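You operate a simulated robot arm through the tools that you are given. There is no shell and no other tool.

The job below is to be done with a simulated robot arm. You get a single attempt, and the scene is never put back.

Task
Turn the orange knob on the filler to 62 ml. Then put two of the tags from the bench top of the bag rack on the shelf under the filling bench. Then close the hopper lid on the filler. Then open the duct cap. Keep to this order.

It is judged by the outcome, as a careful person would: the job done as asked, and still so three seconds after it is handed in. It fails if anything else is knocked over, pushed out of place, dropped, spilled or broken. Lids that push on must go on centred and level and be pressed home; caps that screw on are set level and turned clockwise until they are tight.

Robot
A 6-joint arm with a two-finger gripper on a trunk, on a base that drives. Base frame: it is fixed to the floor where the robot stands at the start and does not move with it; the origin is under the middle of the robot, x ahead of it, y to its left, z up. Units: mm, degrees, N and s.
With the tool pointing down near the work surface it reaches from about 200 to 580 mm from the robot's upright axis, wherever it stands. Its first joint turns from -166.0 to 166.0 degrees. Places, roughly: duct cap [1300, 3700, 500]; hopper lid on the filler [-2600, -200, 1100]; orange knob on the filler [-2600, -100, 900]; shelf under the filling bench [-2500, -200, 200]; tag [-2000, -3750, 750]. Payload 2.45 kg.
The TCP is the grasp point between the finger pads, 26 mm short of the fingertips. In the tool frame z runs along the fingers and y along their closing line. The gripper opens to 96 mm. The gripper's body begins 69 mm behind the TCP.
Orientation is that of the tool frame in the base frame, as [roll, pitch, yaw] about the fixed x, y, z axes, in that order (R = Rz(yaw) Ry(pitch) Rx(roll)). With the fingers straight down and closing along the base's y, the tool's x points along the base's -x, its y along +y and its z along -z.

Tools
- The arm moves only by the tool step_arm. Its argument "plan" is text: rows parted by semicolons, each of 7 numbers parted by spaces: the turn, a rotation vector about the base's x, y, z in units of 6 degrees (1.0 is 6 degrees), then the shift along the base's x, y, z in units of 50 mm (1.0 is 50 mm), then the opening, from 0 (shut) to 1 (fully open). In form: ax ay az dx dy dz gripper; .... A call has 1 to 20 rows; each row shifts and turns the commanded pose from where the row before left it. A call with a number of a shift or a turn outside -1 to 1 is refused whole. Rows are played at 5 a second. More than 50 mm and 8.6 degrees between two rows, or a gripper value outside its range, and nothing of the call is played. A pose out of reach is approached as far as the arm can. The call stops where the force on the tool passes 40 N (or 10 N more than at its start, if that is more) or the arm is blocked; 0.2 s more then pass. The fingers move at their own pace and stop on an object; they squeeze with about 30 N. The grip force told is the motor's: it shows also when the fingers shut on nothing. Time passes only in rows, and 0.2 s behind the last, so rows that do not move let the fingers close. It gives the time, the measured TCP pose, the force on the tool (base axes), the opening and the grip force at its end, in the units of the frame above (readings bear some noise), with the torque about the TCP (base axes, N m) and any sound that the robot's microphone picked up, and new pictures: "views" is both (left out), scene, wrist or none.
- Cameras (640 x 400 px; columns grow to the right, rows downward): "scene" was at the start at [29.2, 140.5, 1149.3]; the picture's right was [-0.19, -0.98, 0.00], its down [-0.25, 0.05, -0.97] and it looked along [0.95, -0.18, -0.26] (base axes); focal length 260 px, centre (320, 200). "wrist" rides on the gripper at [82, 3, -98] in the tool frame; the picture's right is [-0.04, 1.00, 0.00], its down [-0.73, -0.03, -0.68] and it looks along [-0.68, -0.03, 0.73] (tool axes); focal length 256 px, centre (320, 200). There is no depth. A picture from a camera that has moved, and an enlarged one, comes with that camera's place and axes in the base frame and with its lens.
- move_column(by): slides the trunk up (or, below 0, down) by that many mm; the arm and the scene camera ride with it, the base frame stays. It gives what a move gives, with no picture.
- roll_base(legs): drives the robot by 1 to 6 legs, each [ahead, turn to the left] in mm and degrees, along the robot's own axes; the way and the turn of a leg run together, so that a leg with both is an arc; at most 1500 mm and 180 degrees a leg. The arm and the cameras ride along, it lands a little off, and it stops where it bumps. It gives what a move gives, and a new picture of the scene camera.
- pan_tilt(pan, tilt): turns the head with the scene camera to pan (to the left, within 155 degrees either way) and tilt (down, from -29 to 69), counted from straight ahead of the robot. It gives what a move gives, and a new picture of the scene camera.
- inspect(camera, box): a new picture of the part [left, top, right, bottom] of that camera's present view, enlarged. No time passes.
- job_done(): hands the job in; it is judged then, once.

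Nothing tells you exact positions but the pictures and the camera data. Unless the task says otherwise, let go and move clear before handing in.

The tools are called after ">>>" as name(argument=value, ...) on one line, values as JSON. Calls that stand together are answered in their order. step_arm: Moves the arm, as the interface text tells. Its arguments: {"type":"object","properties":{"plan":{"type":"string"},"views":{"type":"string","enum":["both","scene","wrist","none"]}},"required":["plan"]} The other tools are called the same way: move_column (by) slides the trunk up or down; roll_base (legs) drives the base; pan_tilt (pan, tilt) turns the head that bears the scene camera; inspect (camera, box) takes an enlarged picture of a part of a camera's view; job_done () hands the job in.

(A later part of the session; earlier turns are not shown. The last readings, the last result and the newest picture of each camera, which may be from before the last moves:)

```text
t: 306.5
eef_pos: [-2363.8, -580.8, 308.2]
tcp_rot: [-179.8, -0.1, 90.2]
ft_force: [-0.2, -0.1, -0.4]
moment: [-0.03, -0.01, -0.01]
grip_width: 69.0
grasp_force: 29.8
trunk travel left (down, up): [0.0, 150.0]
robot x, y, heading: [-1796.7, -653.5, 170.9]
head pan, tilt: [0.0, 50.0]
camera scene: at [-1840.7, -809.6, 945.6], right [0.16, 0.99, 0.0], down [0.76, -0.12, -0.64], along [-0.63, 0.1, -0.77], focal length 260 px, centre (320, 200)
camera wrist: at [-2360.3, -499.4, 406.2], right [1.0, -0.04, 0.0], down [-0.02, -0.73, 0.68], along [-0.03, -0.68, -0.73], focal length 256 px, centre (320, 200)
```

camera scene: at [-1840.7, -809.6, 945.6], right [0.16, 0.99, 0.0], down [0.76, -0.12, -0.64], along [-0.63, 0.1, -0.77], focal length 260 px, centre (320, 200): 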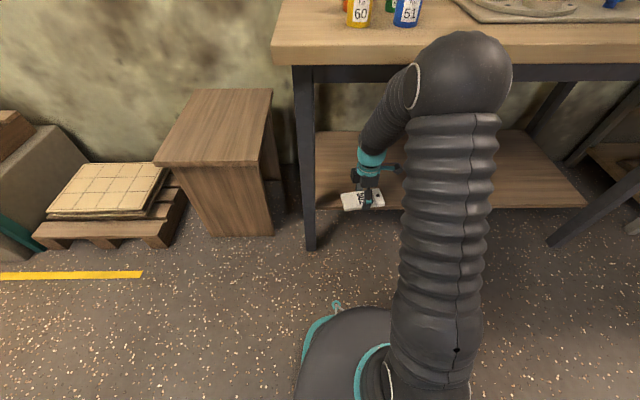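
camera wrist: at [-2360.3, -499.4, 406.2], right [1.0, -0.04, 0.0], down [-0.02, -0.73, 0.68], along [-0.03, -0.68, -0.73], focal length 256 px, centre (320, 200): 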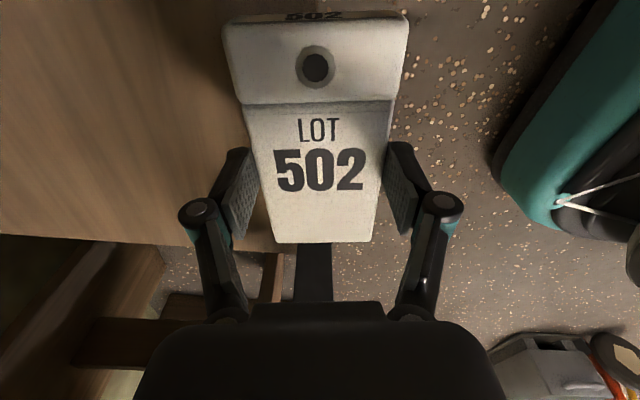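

>>> step_arm(plan="0 0 0 -0.49 0.203 0 0.5; 0 0 0 -0.49 0.203 -0.1 0.5; 0 0 0 -0.49 0.203 -0.1 0.5", views="both")

```text
t: 307.3
eef_pos: [-2438.5, -551.6, 296.9]
tcp_rot: [-179.8, -0.1, 90.4]
ft_force: [-0.1, -0.1, -0.6]
moment: [0.01, 0.0, -0.01]
grip_width: 68.8
grasp_force: 29.8
trunk travel left (down, up): [0.0, 150.0]
robot x, y, heading: [-1792.4, -659.2, 170.7]
head pan, tilt: [0.0, 50.0]
camera scene: at [-1840.7, -809.6, 945.6], right [0.16, 0.99, 0.0], down [0.76, -0.12, -0.64], along [-0.63, 0.1, -0.77], focal length 260 px, centre (320, 200)
camera wrist: at [-2434.3, -468.9, 396.1], right [1.0, -0.04, 0.0], down [-0.02, -0.73, 0.68], along [-0.03, -0.68, -0.73], focal length 256 px, centre (320, 200)
```

scene: 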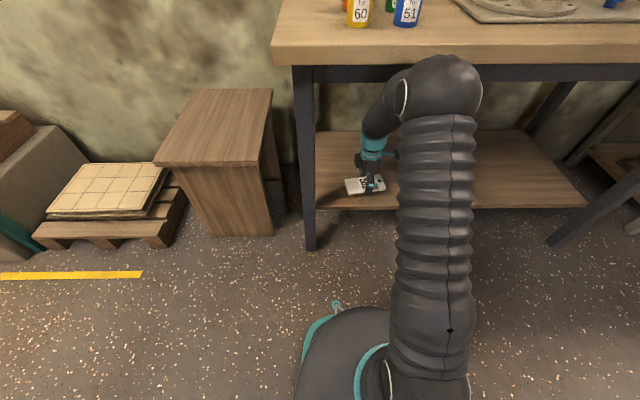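
wrist: 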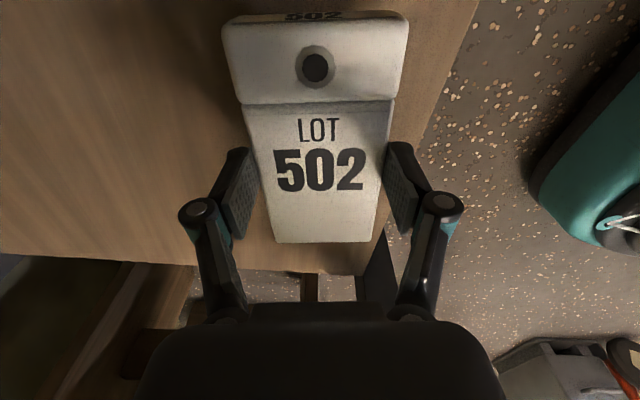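

The tag is fully above the shelf. Lowering onto it.

>>> step_arm(plan="0 0 0 0 0 -0.2 0.5; 0 0 0 0 0 -0.2 0.5; 0 0 0 0 0 -0.1 0.5; 0 0 0 0 0 0 0.5", views="none")

```text
t: 308.3
eef_pos: [-2435.8, -551.3, 272.0]
tcp_rot: [-179.8, 0.0, 90.3]
ft_force: [0.3, 0.3, 0.8]
moment: [0.0, -0.01, -0.02]
grip_width: 68.8
grasp_force: 29.3
trunk travel left (down, up): [0.0, 150.0]
robot x, y, heading: [-1797.0, -654.1, 171.1]
head pan, tilt: [0.0, 50.0]
```

>>> step_arm(plan="0 0 0 0 0 -0.05 0.5; 0 0 0 0 0 -0.03 0.5; 0 0 0 0 0 0 0.5", views="none")

```text
t: 309.1
eef_pos: [-2436.4, -550.5, 268.3]
tcp_rot: [-179.7, -0.1, 90.3]
ft_force: [0.4, 1.6, 5.7]
moment: [-0.02, 0.09, -0.02]
grip_width: 69.1
grasp_force: 30.1
trunk travel left (down, up): [0.0, 150.0]
robot x, y, heading: [-1794.5, -654.9, 170.6]
head pan, tilt: [0.0, 50.0]
```

The tag rests on the shelf (5.7 N). Releasing and rising clear.

>>> step_arm(plan="0 0 0 0 0 0 0.9; 0 0 0 0 0 0 0.9; 0 0 0 0 0 0.3 0.9; 0 0 0 0 0 0.4 0.9; 0 0 0 0.4 -0.06 0.1 0.9", views="both")

```text
t: 310.3
eef_pos: [-2416.2, -553.8, 308.5]
tcp_rot: [-179.9, 0.0, 90.3]
ft_force: [0.2, -0.2, 0.2]
moment: [0.02, 0.02, -0.03]
grip_width: 86.4
grasp_force: 0.1
trunk travel left (down, up): [0.0, 150.0]
robot x, y, heading: [-1797.8, -655.9, 170.8]
head pan, tilt: [0.0, 50.0]
camera scene: at [-1840.8, -809.6, 945.5], right [0.16, 0.99, 0.0], down [0.76, -0.12, -0.64], along [-0.63, 0.1, -0.77], focal length 260 px, centre (320, 200)
camera wrist: at [-2413.5, -471.3, 406.8], right [1.0, -0.04, 0.0], down [-0.02, -0.73, 0.68], along [-0.03, -0.68, -0.73], focal length 256 px, centre (320, 200)
```

scene: 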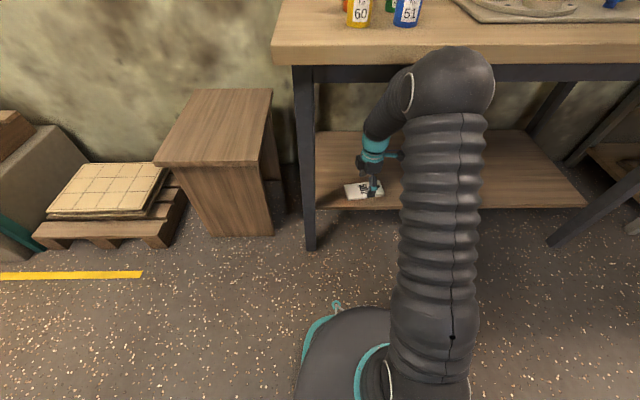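
wrist: 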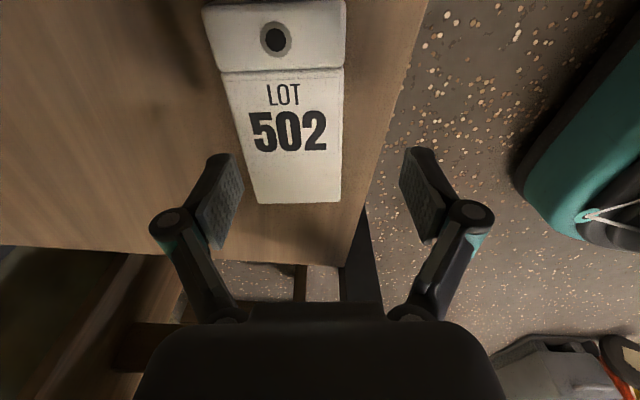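

Tag 502 lies flat on the shelf and tag 512 stands on it too: both tags are placed. Next is the hopper lid. I'll retract the arm, raise it and reposition in front of the hopper.

>>> step_arm(plan="0 0 0 0.8 -0.11 0 0.9; 0 0 0 0.8 -0.11 0 0.6; 0 0 0 0.8 -0.11 0 0.4; 0 0 0 0.8 -0.11 0 0.4; 0 0 -1 0.8 -0.11 0 0.4; 0 0 -1 0.6 -0.08 0.3 0.4; 0 0 -1 0 0 0.9 0.4; 0 0 -1 0 0 0.9 0.4; 0 0 -1 0 0 0.9 0.4; 0 0 -1 0 0 0.9 0.4; 0 0 -1 0 0 0.9 0.4; 0 0 -1 0 0 0.9 0.4; 0 0 -1 0 0 0.9 0.4; 0 0 -1 0 0 0.9 0.4; 0 0 -1 0 0 0.9 0.4; 0 0 -1 0 0 0.5 0.4; 0 0 -1 0 0 0 0.4; 0 0 -1 0 0 0 0.4; 0 0 -1 0 0 0 0.4; 0 0 -1 0 0 0 0.4", views="scene")

>>> inspect(camera="scene", box=[300, 110, 500, 230])

```text
t: 314.5
eef_pos: [-2186.7, -585.0, 755.0]
tcp_rot: [-179.9, -0.1, -5.9]
ft_force: [0.8, 0.0, 0.1]
moment: [0.02, 0.05, 0.0]
grip_width: 38.4
grasp_force: 0.0
trunk travel left (down, up): [0.0, 150.0]
robot x, y, heading: [-1797.7, -658.8, 170.6]
head pan, tilt: [0.0, 50.0]
camera scene: at [-1840.7, -809.6, 945.5], right [0.16, 0.99, 0.0], down [0.76, -0.12, -0.64], along [-0.63, 0.1, -0.77], focal length 260 px, centre (320, 200)
```

scene: 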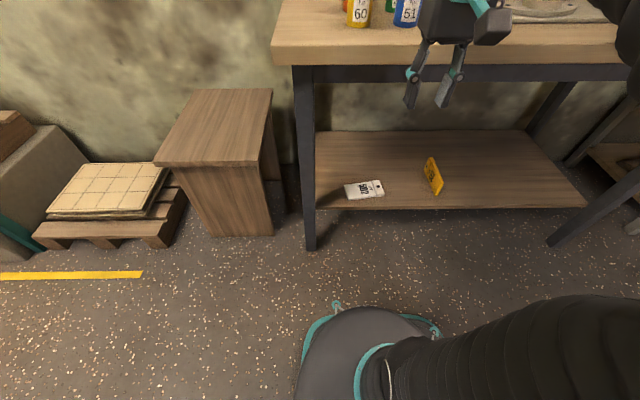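

```text
3.20 times, centred on (400, 170) of scene
camera zoom: at [-1840.7, -809.6, 945.5], right [0.16, 0.99, 0.0], down [0.76, -0.12, -0.64], along [-0.63, 0.1, -0.77], focal length 833 px, centre (64, 296)
```

zoom: 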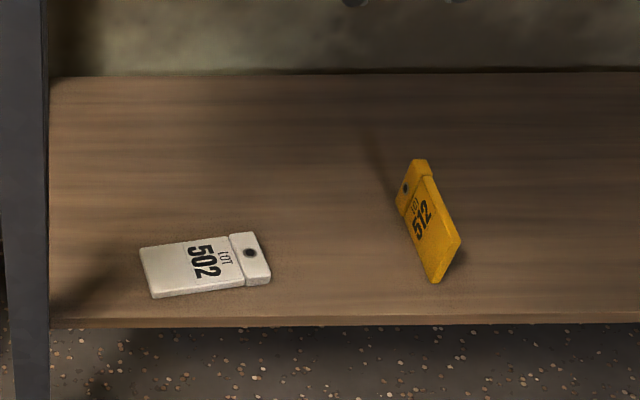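

Both tags are on the shelf. Raising the trunk and moving over to the hopper.

>>> move_column(by=150)

>>> roll_base(legs=[[0, -80.6], [325, 0], [0, 82]])

>>> pan_tilt(pan=0, tilt=20)

```text
t: 316.2
eef_pos: [-2186.1, -584.8, 904.0]
tcp_rot: [-179.8, 0.0, -5.7]
ft_force: [0.1, -0.2, 0.3]
moment: [-0.02, 0.01, 0.01]
grip_width: 38.4
grasp_force: 0.1
trunk travel left (down, up): [-150.0, 0.0]
robot x, y, heading: [-1795.4, -657.4, 170.8]
head pan, tilt: [0.0, 50.0]
```

```text
t: 325.4
eef_pos: [-2189.0, -269.0, 903.6]
tcp_rot: [-179.8, -0.1, -4.1]
ft_force: [0.7, 0.4, -0.1]
moment: [-0.03, 0.03, -0.02]
grip_width: 38.2
grasp_force: 0.1
trunk travel left (down, up): [-150.0, 0.0]
robot x, y, heading: [-1793.7, -331.5, 172.2]
head pan, tilt: [0.0, 50.0]
camera scene: at [-1836.7, -484.3, 1095.5], right [0.13, 0.99, 0.0], down [0.76, -0.1, -0.64], along [-0.64, 0.09, -0.77], focal length 260 px, centre (320, 200)
```

scene: 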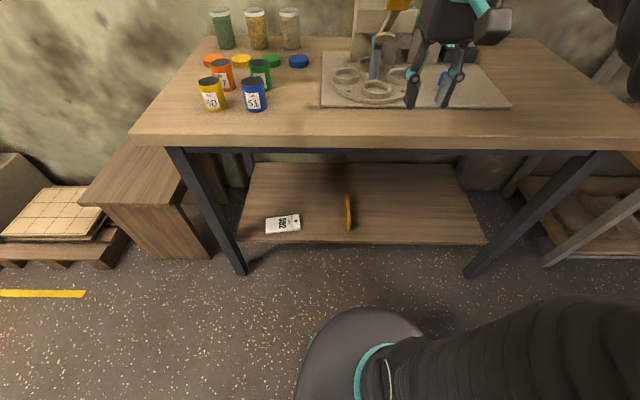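

```text
t: 326.3
eef_pos: [-2189.0, -269.5, 903.2]
tcp_rot: [-179.8, -0.1, -4.1]
ft_force: [1.4, -0.2, 0.2]
moment: [0.0, -0.02, -0.02]
grip_width: 38.2
grasp_force: 0.0
trunk travel left (down, up): [-150.0, 0.0]
robot x, y, heading: [-1797.0, -329.4, 172.4]
head pan, tilt: [0.0, 20.0]
camera scene: at [-1852.7, -482.1, 1141.0], right [0.13, 0.99, 0.0], down [0.34, -0.05, -0.94], along [-0.93, 0.13, -0.34], focal length 260 px, centre (320, 200)
```

scene: 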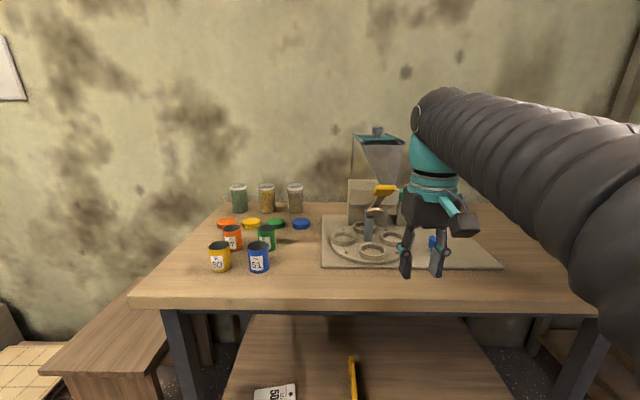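

>>> inspect(camera="scene", box=[330, 110, 430, 210])

```text
4.00 times, centred on (380, 160) of scene
camera zoom: at [-1852.7, -482.1, 1141.0], right [0.13, 0.99, 0.0], down [0.34, -0.05, -0.94], along [-0.93, 0.13, -0.34], focal length 1041 px, centre (80, 360)
```

zoom: 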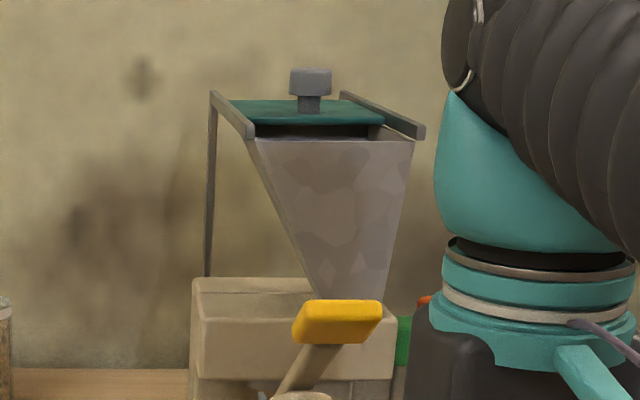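

The yellow lever sticks out toward me at about (-2311, -293, z≈987), so I must pass above it. I'll raise the arm and pitch the tool forward here, clear of everything, before driving closer.

>>> step_arm(plan="0 0 -0.5 0 0 0.9 0.6; 0 0 -0.2 0 0 0.9 0.6; 0.139 0.99 0 0 0 0.9 0.6; 0.139 0.99 0 0 0 0.4 0.6; 0.139 0.99 0 0 0 0.3 0.6; 0.139 0.99 0 0 0 0.2 0.6; 0.139 0.99 0 0 0 0.1 0.6; 0.139 0.99 0 0 0 0.1 0.6; 0.139 0.99 0 0 0 0.1 0.6; 0.139 0.99 0 0 0 0.1 0.6; 0.139 0.99 0 0 0 0.1 0.6; 0.139 0.99 0 0 0 0.1 0.6", views="both")

```text
t: 328.9
eef_pos: [-2189.6, -270.1, 1113.6]
tcp_rot: [179.7, 60.0, -8.7]
ft_force: [-0.3, -0.4, 1.2]
moment: [-0.02, -0.02, 0.01]
grip_width: 57.4
grasp_force: 0.1
trunk travel left (down, up): [-150.0, 0.0]
robot x, y, heading: [-1797.0, -330.4, 172.4]
head pan, tilt: [0.0, 20.0]
camera scene: at [-1852.8, -482.1, 1141.1], right [0.13, 0.99, 0.0], down [0.34, -0.05, -0.94], along [-0.93, 0.13, -0.34], focal length 260 px, centre (320, 200)
camera wrist: at [-2065.4, -290.9, 1092.0], right [-0.16, -0.99, 0.04], down [0.22, 0.0, 0.97], along [-0.96, 0.17, 0.22], focal length 256 px, centre (320, 200)
```

scene: 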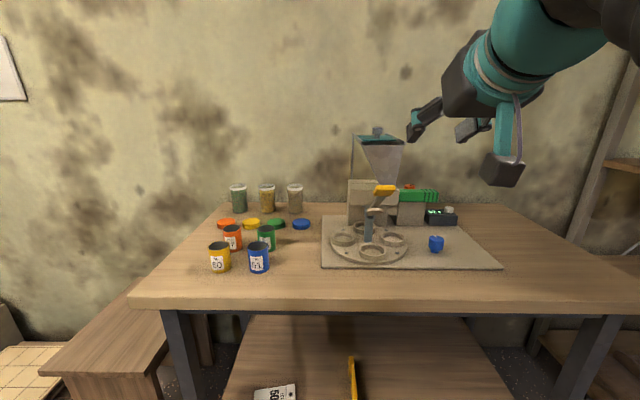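
wrist: 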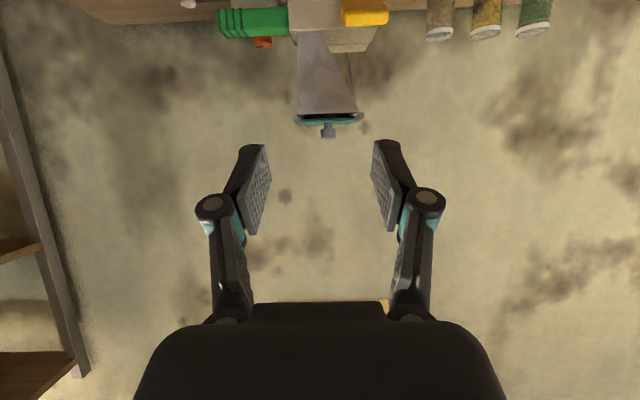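

The tool points forward above the lever's height and the knob is straight ahead. Driving 230 mm closer.

>>> roll_base(legs=[[230, 0]])

>>> inspect(camera="wrist", box=[0, 0, 640, 400])

```text
t: 330.7
eef_pos: [-2419.2, -239.3, 1114.3]
tcp_rot: [179.5, 59.9, -8.7]
ft_force: [-0.9, 0.1, -0.3]
moment: [-0.01, -0.05, -0.02]
grip_width: 57.6
grasp_force: 0.0
trunk travel left (down, up): [-150.0, 0.0]
robot x, y, heading: [-2027.9, -299.3, 172.2]
head pan, tilt: [0.0, 20.0]
camera scene: at [-2083.4, -450.9, 1141.1], right [0.13, 0.99, 0.0], down [0.34, -0.05, -0.94], along [-0.93, 0.13, -0.34], focal length 260 px, centre (320, 200)
```

scene: 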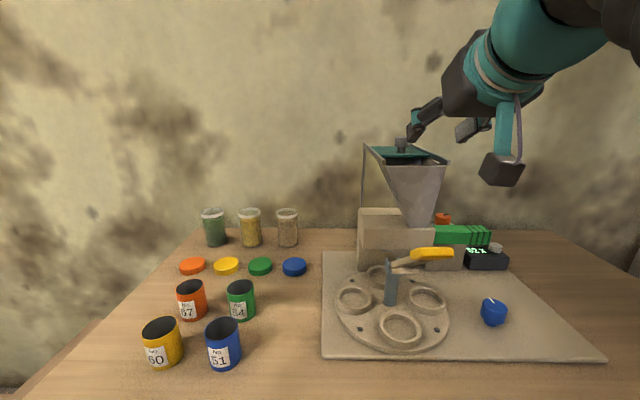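

```text
1.00 times, centred on (320, 200) of wrist (not enlarged: the box is as wide or as high as the picture)
camera zoom: at [-2295.8, -259.7, 1092.3], right [-0.17, -0.99, 0.04], down [0.22, 0.0, 0.97], along [-0.96, 0.17, 0.22], focal length 256 px, centre (320, 200)
```

zoom: 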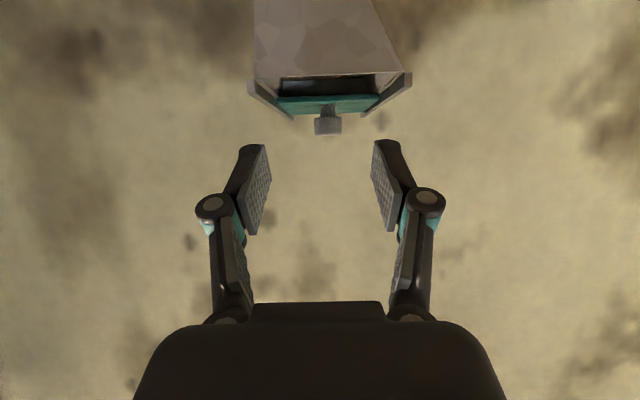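

The lid knob is at (-2554, -226, z≈1076), straight ahead. I'll move in with open fingers either side of it.

>>> step_arm(plan="0 0 0 -0.502 0.047 -0.11 0.6; 0 0 0 -0.502 0.047 -0.11 0.6; 0 0 0 -0.502 0.047 -0.11 0.6; 0 0 0 -0.502 0.047 -0.11 0.6; 0 0 0 0 0 0 0.6", views="both")

>>> inspect(camera="wrist", box=[220, 60, 420, 220])

```text
t: 331.9
eef_pos: [-2520.8, -228.8, 1092.6]
tcp_rot: [179.6, 60.1, -8.7]
ft_force: [0.5, 0.1, -0.3]
moment: [-0.01, 0.01, 0.01]
grip_width: 57.5
grasp_force: 0.1
trunk travel left (down, up): [-150.0, 0.0]
robot x, y, heading: [-2024.7, -299.1, 172.3]
head pan, tilt: [0.0, 20.0]
camera scene: at [-2083.4, -450.9, 1141.1], right [0.13, 0.99, 0.0], down [0.34, -0.05, -0.94], along [-0.93, 0.13, -0.34], focal length 260 px, centre (320, 200)
camera wrist: at [-2396.9, -249.4, 1070.6], right [-0.17, -0.99, 0.04], down [0.22, 0.0, 0.97], along [-0.96, 0.17, 0.22], focal length 256 px, centre (320, 200)
```

scene: 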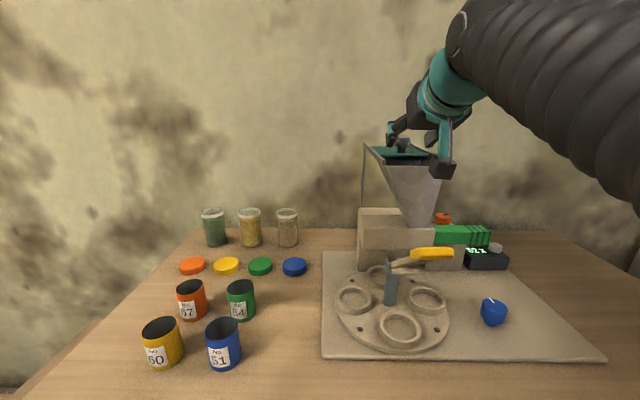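
wrist: 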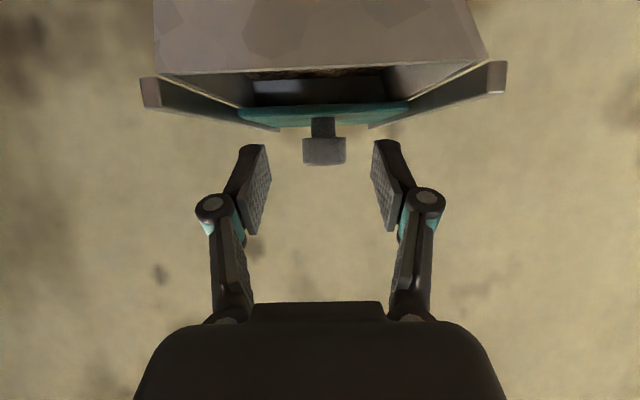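

```text
2.50 times, centred on (320, 140) of wrist
camera zoom: at [-2396.9, -249.4, 1070.6], right [-0.17, -0.99, 0.04], down [0.22, 0.0, 0.97], along [-0.96, 0.17, 0.22], focal length 640 px, centre (320, 350)
```

zoom: 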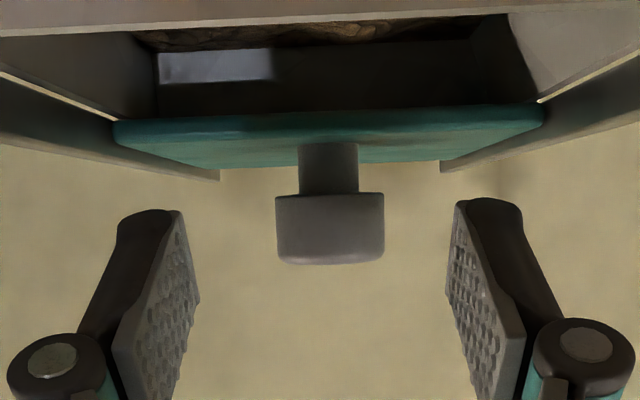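

>>> step_arm(plan="0 0 0 -0.25 0.035 -0.07 0.6; 0 0 0 -0.22 0.03 -0.06 0.6; 0 0 0 0 0 0 0.6", views="wrist")

```text
t: 332.7
eef_pos: [-2544.1, -224.9, 1085.0]
tcp_rot: [179.6, 59.9, -8.7]
ft_force: [0.3, -0.3, 0.3]
moment: [-0.02, 0.01, 0.0]
grip_width: 57.6
grasp_force: 0.1
trunk travel left (down, up): [-150.0, 0.0]
robot x, y, heading: [-2031.2, -302.7, 172.3]
head pan, tilt: [0.0, 20.0]
camera wrist: at [-2420.3, -246.5, 1063.8], right [-0.17, -0.99, 0.04], down [0.22, 0.0, 0.97], along [-0.96, 0.17, 0.22], focal length 256 px, centre (320, 200)
```

wrist: 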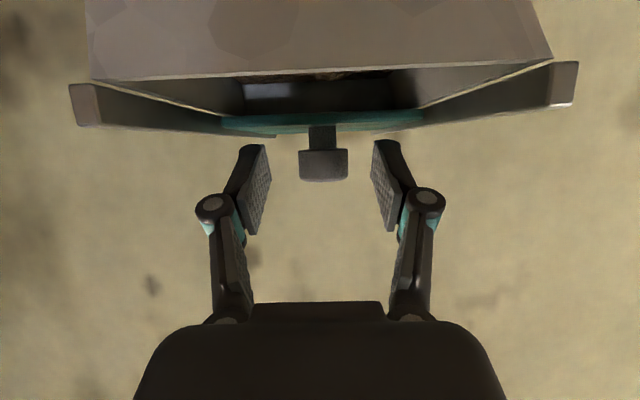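

The knob head lies between the pads. Closing on it.

>>> step_arm(plan="0 0 0 0 0 0 0; 0 0 0 0 0 0 0; 0 0 0 0 0 0 0", views="wrist")

```text
t: 333.5
eef_pos: [-2544.2, -227.8, 1085.4]
tcp_rot: [179.7, 59.9, -8.6]
ft_force: [-2.6, -14.9, 1.0]
moment: [-0.12, 0.04, 0.48]
grip_width: 28.1
grasp_force: 45.7
trunk travel left (down, up): [-150.0, 0.0]
robot x, y, heading: [-2022.6, -299.7, 172.5]
head pan, tilt: [0.0, 20.0]
camera wrist: at [-2420.3, -248.1, 1063.9], right [-0.16, -0.99, 0.04], down [0.22, 0.0, 0.97], along [-0.96, 0.17, 0.22], focal length 256 px, centre (320, 200)
```

wrist: 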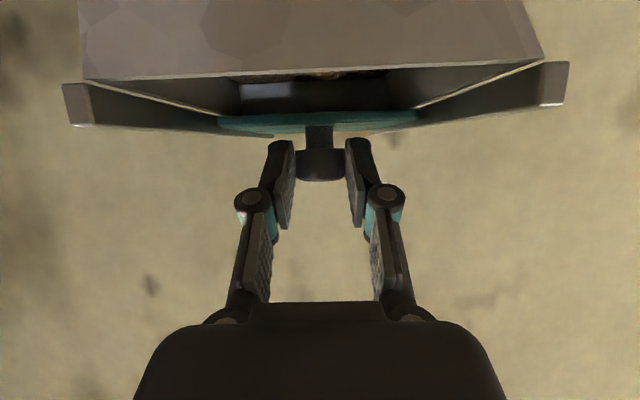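

Gripped. I'll relieve the side load and draw the lid toward me in small steps.

>>> step_arm(plan="0 0 0 0 -0.03 0 0; 0 0 0 0.1 -0.014 0 0; 0 0 0 0.1 -0.014 0 0; 0 0 0 0.1 -0.014 0 0; 0 0 0 0.1 -0.014 0 0", views="wrist")

```text
t: 334.7
eef_pos: [-2523.9, -230.9, 1084.5]
tcp_rot: [179.7, 59.8, -8.6]
ft_force: [-1.5, -5.3, 2.3]
moment: [-0.05, -0.38, 0.06]
grip_width: 28.1
grasp_force: 44.9
trunk travel left (down, up): [-150.0, 0.0]
robot x, y, heading: [-2026.9, -302.1, 172.2]
head pan, tilt: [0.0, 20.0]
camera wrist: at [-2399.5, -251.5, 1064.0], right [-0.17, -0.99, 0.04], down [0.22, 0.0, 0.97], along [-0.96, 0.17, 0.22], focal length 256 px, centre (320, 200)
```

wrist: 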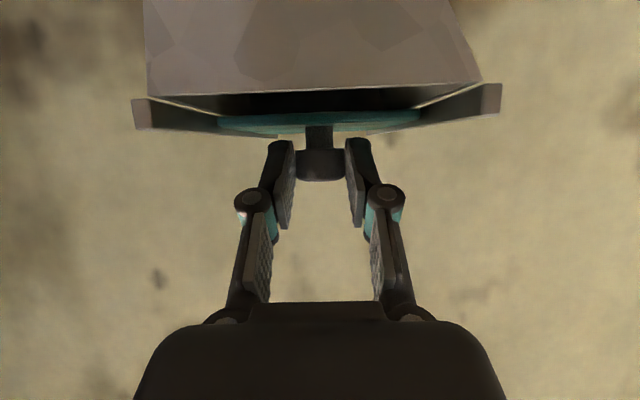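

The lid slides. Continuing.

>>> step_arm(plan="0 0 0 0.1 -0.014 0 0; 0 0 0 0.1 -0.014 0 0; 0 0 0 0.1 -0.014 0 0; 0 0 0 0.1 -0.014 0 0", views="wrist")

```text
t: 335.7
eef_pos: [-2501.9, -233.7, 1084.5]
tcp_rot: [179.8, 60.0, -8.6]
ft_force: [-1.0, -2.6, 4.7]
moment: [0.07, 0.33, 0.07]
grip_width: 27.9
grasp_force: 45.3
trunk travel left (down, up): [-150.0, 0.0]
robot x, y, heading: [-2028.5, -297.1, 172.1]
head pan, tilt: [0.0, 20.0]
camera wrist: at [-2379.4, -254.4, 1063.8], right [-0.17, -0.99, 0.04], down [0.22, 0.0, 0.97], along [-0.96, 0.17, 0.22], focal length 256 px, centre (320, 200)
```

wrist: 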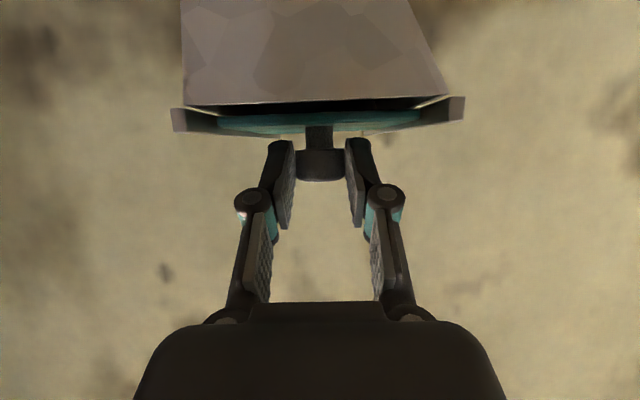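

>>> step_arm(plan="0 0 0 0.1 -0.014 0 0; 0 0 0 0.1 -0.014 0 0; 0 0 0 0.08 -0.011 0 0", views="wrist")

>>> inspect(camera="wrist", box=[160, 60, 480, 210])

```text
t: 336.5
eef_pos: [-2488.1, -235.7, 1084.7]
tcp_rot: [179.7, 60.1, -8.6]
ft_force: [-2.1, -5.1, 5.9]
moment: [0.0, 0.2, 0.11]
grip_width: 28.1
grasp_force: 45.0
trunk travel left (down, up): [-150.0, 0.0]
robot x, y, heading: [-2025.2, -305.0, 172.2]
head pan, tilt: [0.0, 20.0]
camera wrist: at [-2365.4, -256.5, 1063.8], right [-0.16, -0.99, 0.04], down [0.22, 0.0, 0.97], along [-0.96, 0.17, 0.22], focal length 256 px, centre (320, 200)
```

wrist: 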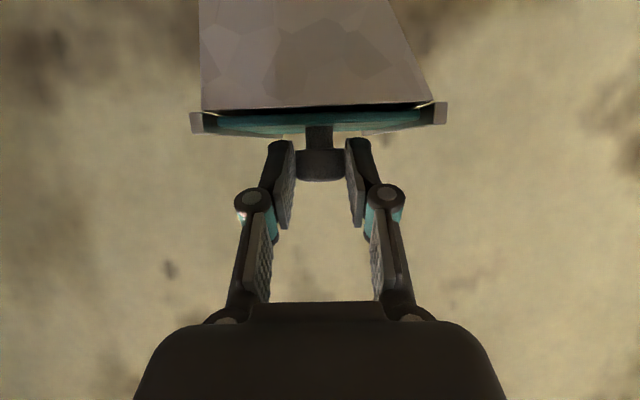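

```text
2.00 times, centred on (320, 135) of wrist
camera zoom: at [-2365.4, -256.5, 1063.8], right [-0.16, -0.99, 0.04], down [0.22, 0.0, 0.97], along [-0.96, 0.17, 0.22], focal length 512 px, centre (320, 330)
```

zoom: 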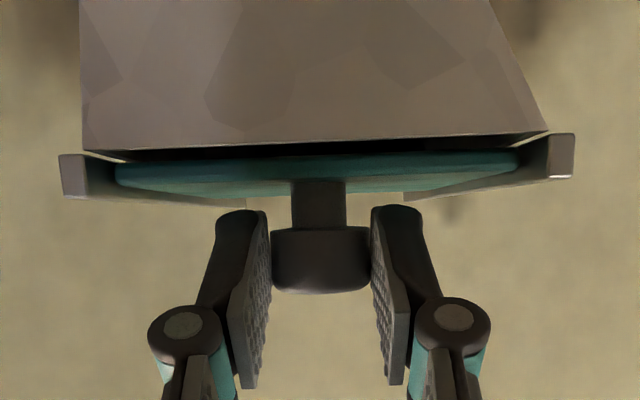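

>>> step_arm(plan="0 0 0 0.06 -0.008 0 0; 0 0 0 0.06 -0.008 0 0; 0 0 0 0 0 0 0", views="both")

>>> inspect(camera="scene", box=[340, 110, 480, 230])

```text
t: 337.3
eef_pos: [-2482.5, -236.4, 1084.7]
tcp_rot: [179.7, 60.0, -8.6]
ft_force: [0.2, -3.1, 7.4]
moment: [0.04, 0.23, 0.1]
grip_width: 28.0
grasp_force: 44.6
trunk travel left (down, up): [-150.0, 0.0]
robot x, y, heading: [-2028.5, -300.1, 172.4]
head pan, tilt: [0.0, 20.0]
camera scene: at [-2083.2, -451.5, 1141.1], right [0.13, 0.99, 0.0], down [0.34, -0.05, -0.94], along [-0.93, 0.13, -0.34], focal length 260 px, centre (320, 200)
camera wrist: at [-2359.2, -257.4, 1063.8], right [-0.17, -0.99, 0.04], down [0.22, 0.0, 0.97], along [-0.96, 0.17, 0.22], focal length 256 px, centre (320, 200)
```

scene: 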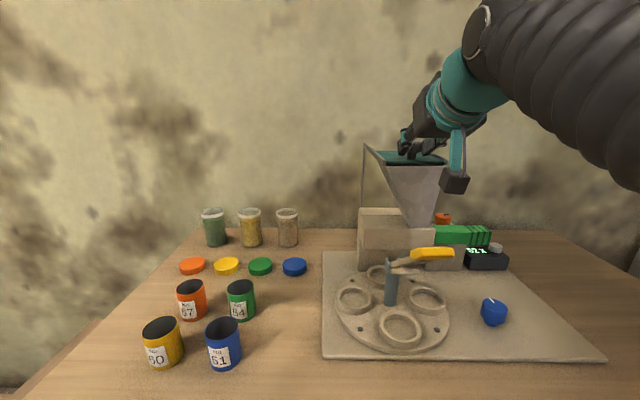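
wrist: 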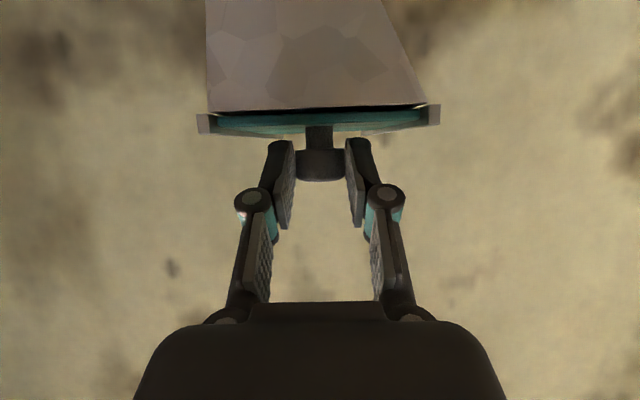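

```text
3.33 times, centred on (410, 170) of scene
camera zoom: at [-2083.2, -451.5, 1141.1], right [0.13, 0.99, 0.0], down [0.34, -0.05, -0.94], along [-0.93, 0.13, -0.34], focal length 867 px, centre (20, 300)
```

zoom: 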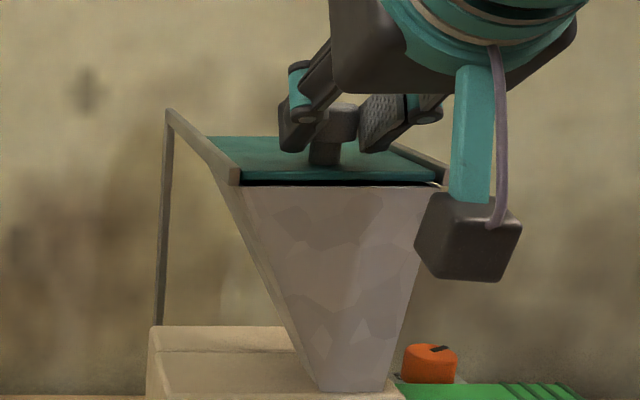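

>>> step_arm(plan="0 0 0 0.06 -0.008 0 0; 0 0 0 0 0 0 0", views="wrist")

>>> inspect(camera="wrist", box=[180, 80, 460, 200])

```text
t: 337.9
eef_pos: [-2480.0, -235.8, 1085.3]
tcp_rot: [179.7, 59.9, -8.6]
ft_force: [-0.3, -4.5, 8.9]
moment: [-0.04, 0.15, 0.13]
grip_width: 28.1
grasp_force: 45.5
trunk travel left (down, up): [-150.0, 0.0]
robot x, y, heading: [-2027.2, -301.2, 172.4]
head pan, tilt: [0.0, 20.0]
camera wrist: at [-2356.2, -257.9, 1063.8], right [-0.16, -0.99, 0.04], down [0.22, 0.0, 0.97], along [-0.96, 0.17, 0.22], focal length 256 px, centre (320, 200)
```

wrist: 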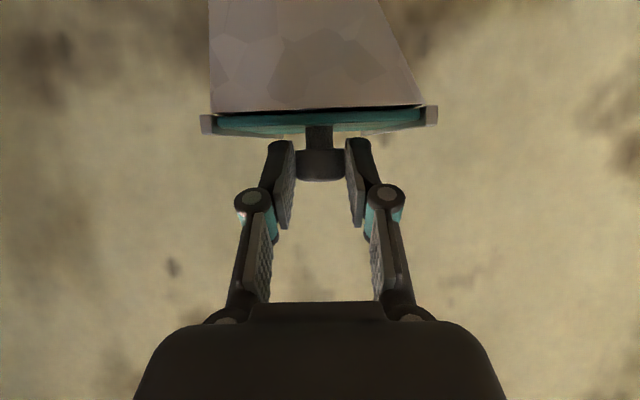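

```text
2.29 times, centred on (320, 140) of wrist
camera zoom: at [-2356.2, -257.9, 1063.8], right [-0.16, -0.99, 0.04], down [0.22, 0.0, 0.97], along [-0.96, 0.17, 0.22], focal length 585 px, centre (320, 337)
```

zoom: 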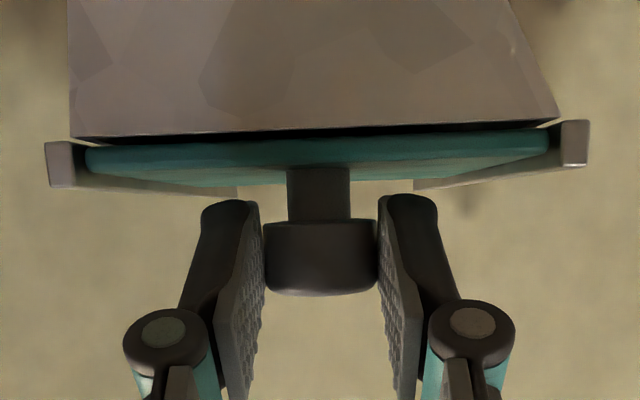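

>>> step_arm(plan="0 0 0 0.06 -0.008 -0.01 0; 0 0 0 0.06 -0.008 0 0; 0 0 0 0 0 0 0", views="none")

```text
t: 338.7
eef_pos: [-2478.0, -238.2, 1083.3]
tcp_rot: [179.8, 59.9, -8.6]
ft_force: [-29.1, -2.1, 18.6]
moment: [0.06, 0.56, 0.15]
grip_width: 28.2
grasp_force: 45.2
trunk travel left (down, up): [-150.0, 0.0]
robot x, y, heading: [-2024.5, -300.6, 172.1]
head pan, tilt: [0.0, 20.0]
```

An end stop is felt (29 N): the lid is closed. I'll relax the pull, open the fingers and back off upward.

>>> step_arm(plan="0 0 0 -0.06 0.008 0 0; 0 0 0 -0.01 0 0 0; 0 0 0 0 0 0 0.6; 0 0 0 0 0 0 0.6", views="both")

>>> inspect(camera="wrist", box=[180, 80, 460, 200])

>>> inspect(camera="scene", box=[340, 110, 480, 230])

```text
t: 339.7
eef_pos: [-2477.7, -236.4, 1084.3]
tcp_rot: [179.7, 59.8, -8.7]
ft_force: [-0.4, -0.7, -0.2]
moment: [-0.01, -0.02, -0.01]
grip_width: 57.6
grasp_force: 0.0
trunk travel left (down, up): [-150.0, 0.0]
robot x, y, heading: [-2025.0, -301.5, 172.2]
head pan, tilt: [0.0, 20.0]
camera scene: at [-2083.4, -451.2, 1141.1], right [0.13, 0.99, 0.0], down [0.34, -0.05, -0.94], along [-0.93, 0.13, -0.34], focal length 260 px, centre (320, 200)
camera wrist: at [-2353.8, -257.2, 1063.0], right [-0.17, -0.99, 0.04], down [0.22, 0.0, 0.98], along [-0.96, 0.17, 0.22], focal length 256 px, centre (320, 200)
```

scene: 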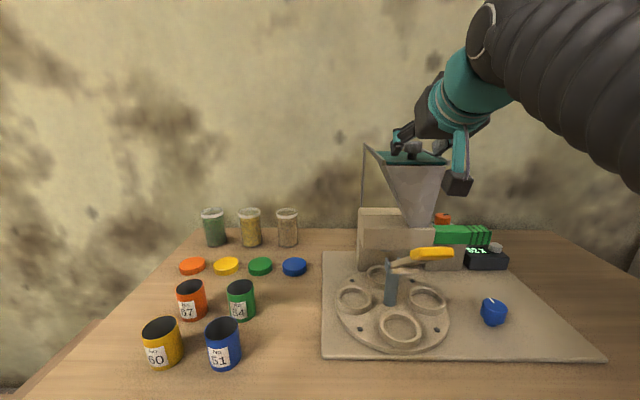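
wrist: 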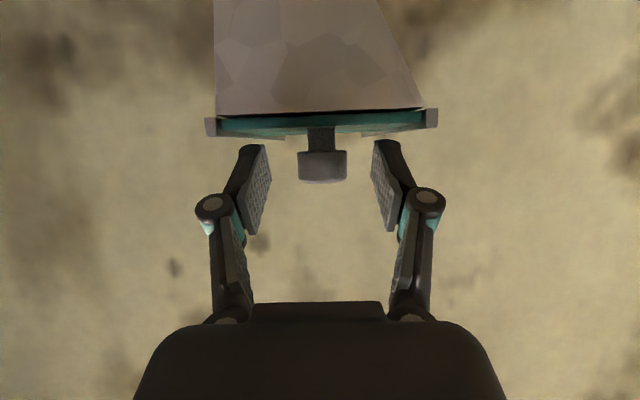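

```text
2.29 times, centred on (320, 140) of wrist
camera zoom: at [-2353.8, -257.2, 1063.0], right [-0.17, -0.99, 0.04], down [0.22, 0.0, 0.98], along [-0.96, 0.17, 0.22], focal length 585 px, centre (320, 337)
```

zoom: 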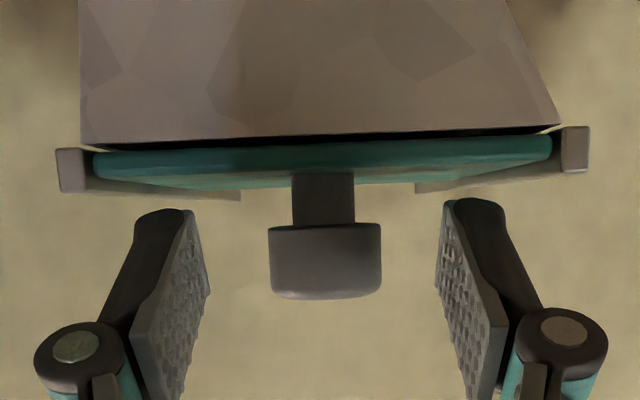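

```text
3.33 times, centred on (410, 170) of scene
camera zoom: at [-2083.4, -451.2, 1141.1], right [0.13, 0.99, 0.0], down [0.34, -0.05, -0.94], along [-0.93, 0.13, -0.34], focal length 867 px, centre (20, 300)
```

zoom: 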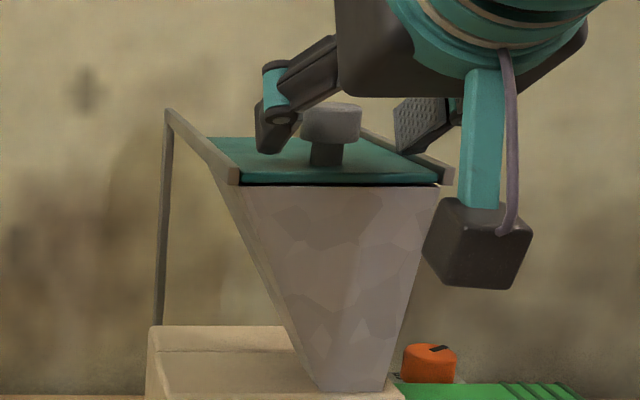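

The lid now covers the hopper and sits at its stop. I'll withdraw up and back, then stow the arm for the drive to the duct cap.

>>> step_arm(plan="0 0 0 0.5 -0.07 0.5 0.6; 0 0 0 0.7 -0.1 0.4 0.6; 0 0 0 0.8 -0.11 0.2 0.4; 0 0 0 0.8 -0.11 0 0.4; 0 0 0 0.6 -0.08 0 0.4", views="none")

>>> roll_base(legs=[[-350, 0]])

>>> inspect(camera="scene", box=[200, 100, 520, 300])

```text
t: 340.9
eef_pos: [-2309.0, -259.8, 1138.5]
tcp_rot: [179.6, 60.0, -8.7]
ft_force: [-1.4, 0.1, -0.9]
moment: [-0.01, 0.04, -0.01]
grip_width: 38.4
grasp_force: 0.1
trunk travel left (down, up): [-150.0, 0.0]
robot x, y, heading: [-2025.3, -305.0, 172.2]
head pan, tilt: [0.0, 20.0]
```

```text
t: 343.1
eef_pos: [-1960.9, -305.8, 1141.0]
tcp_rot: [179.5, 60.0, -8.7]
ft_force: [-0.6, -1.0, 0.1]
moment: [0.0, 0.0, -0.04]
grip_width: 38.5
grasp_force: 0.1
trunk travel left (down, up): [-150.0, 0.0]
robot x, y, heading: [-1680.5, -347.1, 172.1]
head pan, tilt: [0.0, 20.0]
camera scene: at [-1735.6, -497.9, 1141.1], right [0.14, 0.99, 0.0], down [0.34, -0.05, -0.94], along [-0.93, 0.13, -0.34], focal length 260 px, centre (320, 200)
```

scene: 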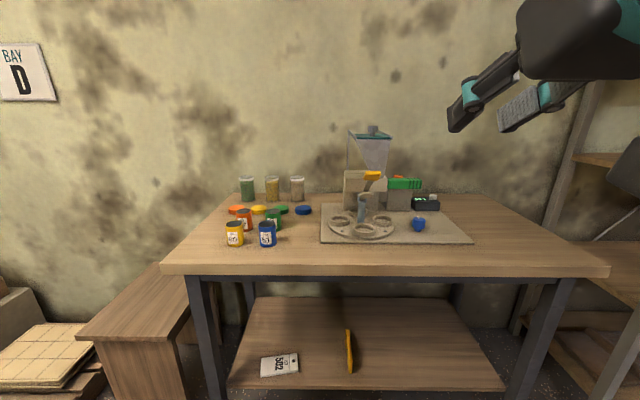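

```text
2.00 times, centred on (360, 200) of scene
camera zoom: at [-1735.6, -497.9, 1141.1], right [0.14, 0.99, 0.0], down [0.34, -0.05, -0.94], along [-0.93, 0.13, -0.34], focal length 520 px, centre (240, 200)
```

zoom: 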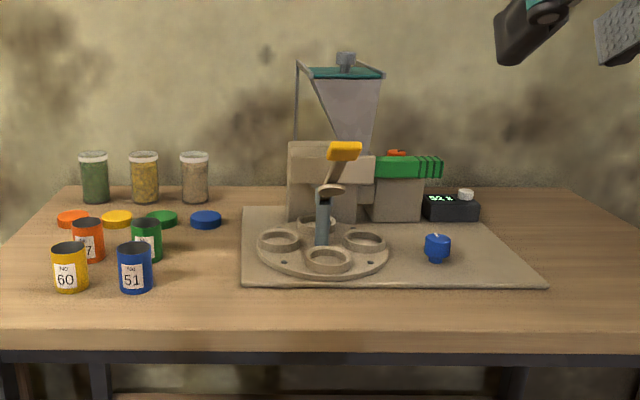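

Everything on the bench is in place, both tags on the shelf. Now to the duct cap: I'll turn and drive across the open floor.

>>> roll_base(legs=[[0, -119], [1500, 0], [1100, 0]])

>>> pan_tilt(pan=0, tilt=18)

```text
t: 360.7
eef_pos: [88.1, 1915.4, 1139.7]
tcp_rot: [179.6, 59.9, -128.7]
ft_force: [-0.3, 0.4, 0.0]
moment: [-0.02, 0.0, 0.0]
grip_width: 38.4
grasp_force: 0.0
trunk travel left (down, up): [-150.0, 0.0]
robot x, y, heading: [-88.9, 1691.0, 52.2]
head pan, tilt: [0.0, 20.0]
camera scene: at [-194.1, 1814.1, 1141.1], right [0.79, -0.61, 0.0], down [-0.21, -0.27, -0.94], along [0.58, 0.74, -0.34], focal length 260 px, centre (320, 200)
```

scene: 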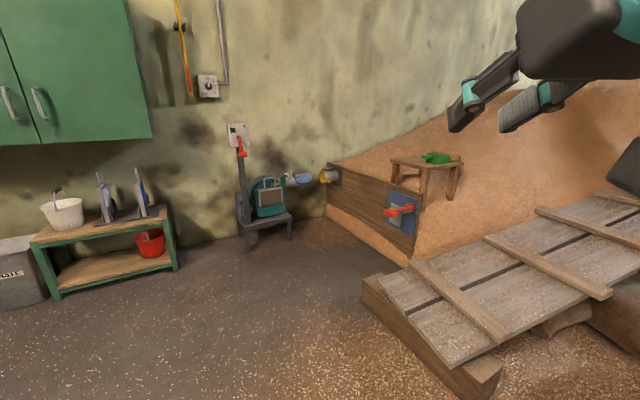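

```text
t: 361.4
eef_pos: [88.6, 1914.4, 1139.1]
tcp_rot: [179.6, 59.9, -128.7]
ft_force: [0.0, -0.2, -0.9]
moment: [-0.02, -0.04, 0.01]
grip_width: 38.4
grasp_force: 0.0
trunk travel left (down, up): [-150.0, 0.0]
robot x, y, heading: [-84.6, 1693.3, 52.1]
head pan, tilt: [0.0, 18.0]
camera scene: at [-194.0, 1814.3, 1144.4], right [0.79, -0.61, 0.0], down [-0.19, -0.24, -0.95], along [0.58, 0.75, -0.31], focal length 260 px, centre (320, 200)
```

scene: 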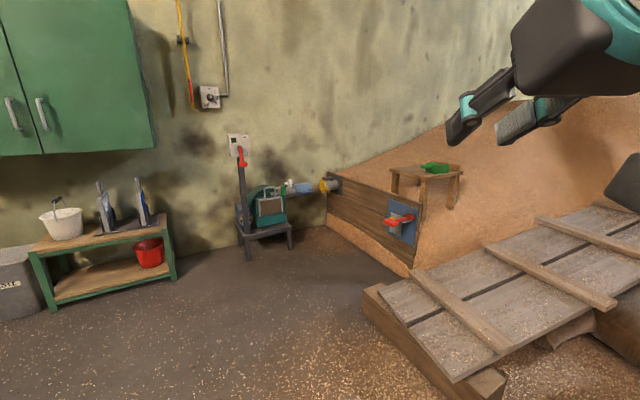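

>>> inspect(camera="scene", box=[220, 120, 460, 270])

>>> inspect(camera="scene", box=[270, 150, 370, 220])

```text
2.67 times, centred on (340, 195) of scene
camera zoom: at [-194.0, 1814.3, 1144.4], right [0.79, -0.61, 0.0], down [-0.19, -0.24, -0.95], along [0.58, 0.75, -0.31], focal length 694 px, centre (267, 213)
```

zoom: 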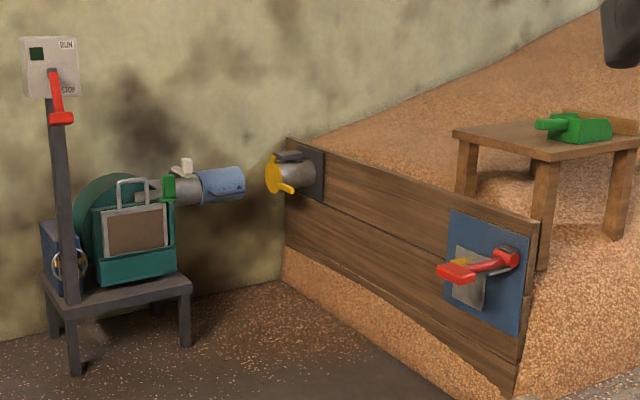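

```text
5.71 times, centred on (320, 185) of scene
camera zoom: at [-194.0, 1814.3, 1144.4], right [0.79, -0.61, 0.0], down [-0.19, -0.24, -0.95], along [0.58, 0.75, -0.31], focal length 1487 px, centre (320, 286)
```

zoom: 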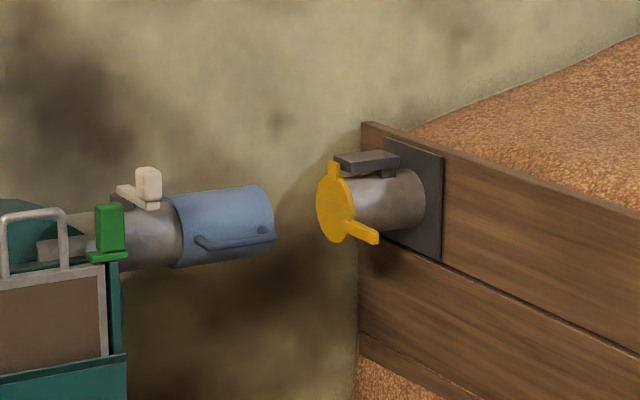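

The duct cap is a yellow disc closing a stub on the wooden wall at about (1306, 3695, 500), facing -x; it has an ear at the top and a tab below. I'll drive round the ramp corner to get closer.

>>> roll_base(legs=[[0, 16], [1290, 0], [0, -48]])

```text
t: 370.9
eef_pos: [669.8, 2982.8, 1139.8]
tcp_rot: [179.6, 59.9, -161.2]
ft_force: [-0.6, 0.6, 0.1]
moment: [-0.02, -0.05, 0.01]
grip_width: 38.4
grasp_force: 0.0
trunk travel left (down, up): [-150.0, 0.0]
robot x, y, heading: [404.0, 2883.4, 19.5]
head pan, tilt: [0.0, 18.0]
camera scene: at [377.4, 3048.2, 1144.4], right [0.34, -0.94, 0.0], down [-0.29, -0.1, -0.95], along [0.9, 0.32, -0.31], focal length 260 px, centre (320, 200)
```

scene: 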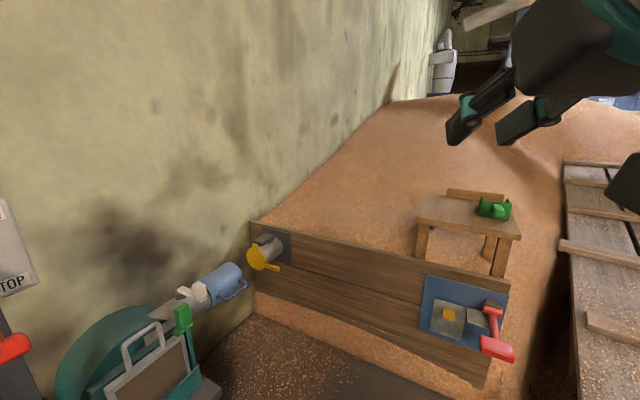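

>>> inspect(camera="scene", box=[160, 200, 340, 330])

>>> pan_tilt(pan=0, tilt=45)

```text
3.08 times, centred on (250, 265) of scene
camera zoom: at [377.4, 3048.2, 1144.4], right [0.34, -0.94, 0.0], down [-0.29, -0.1, -0.95], along [0.9, 0.32, -0.31], focal length 800 px, centre (535, 0)
```

zoom: 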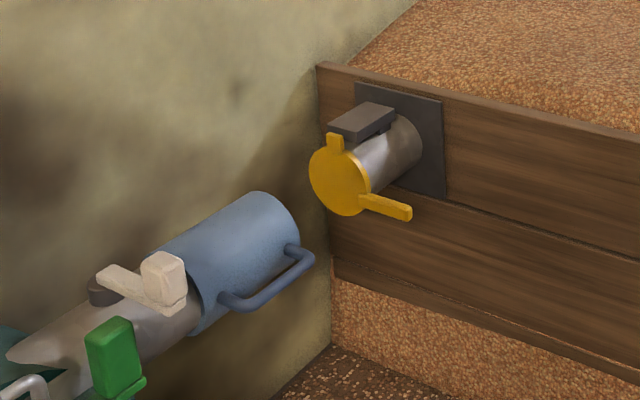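

```text
t: 371.9
eef_pos: [670.1, 2982.9, 1139.7]
tcp_rot: [179.6, 59.9, -161.1]
ft_force: [0.1, 0.7, -0.4]
moment: [0.0, 0.0, -0.01]
grip_width: 38.6
grasp_force: 0.0
trunk travel left (down, up): [-150.0, 0.0]
robot x, y, heading: [401.8, 2891.2, 19.7]
head pan, tilt: [0.0, 45.0]
camera scene: at [366.2, 3044.1, 1102.5], right [0.34, -0.94, 0.0], down [-0.67, -0.24, -0.71], along [0.67, 0.24, -0.71], focal length 260 px, centre (320, 200)
```

scene: 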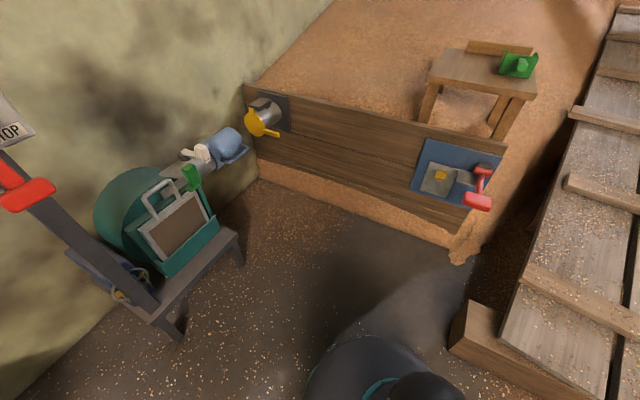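

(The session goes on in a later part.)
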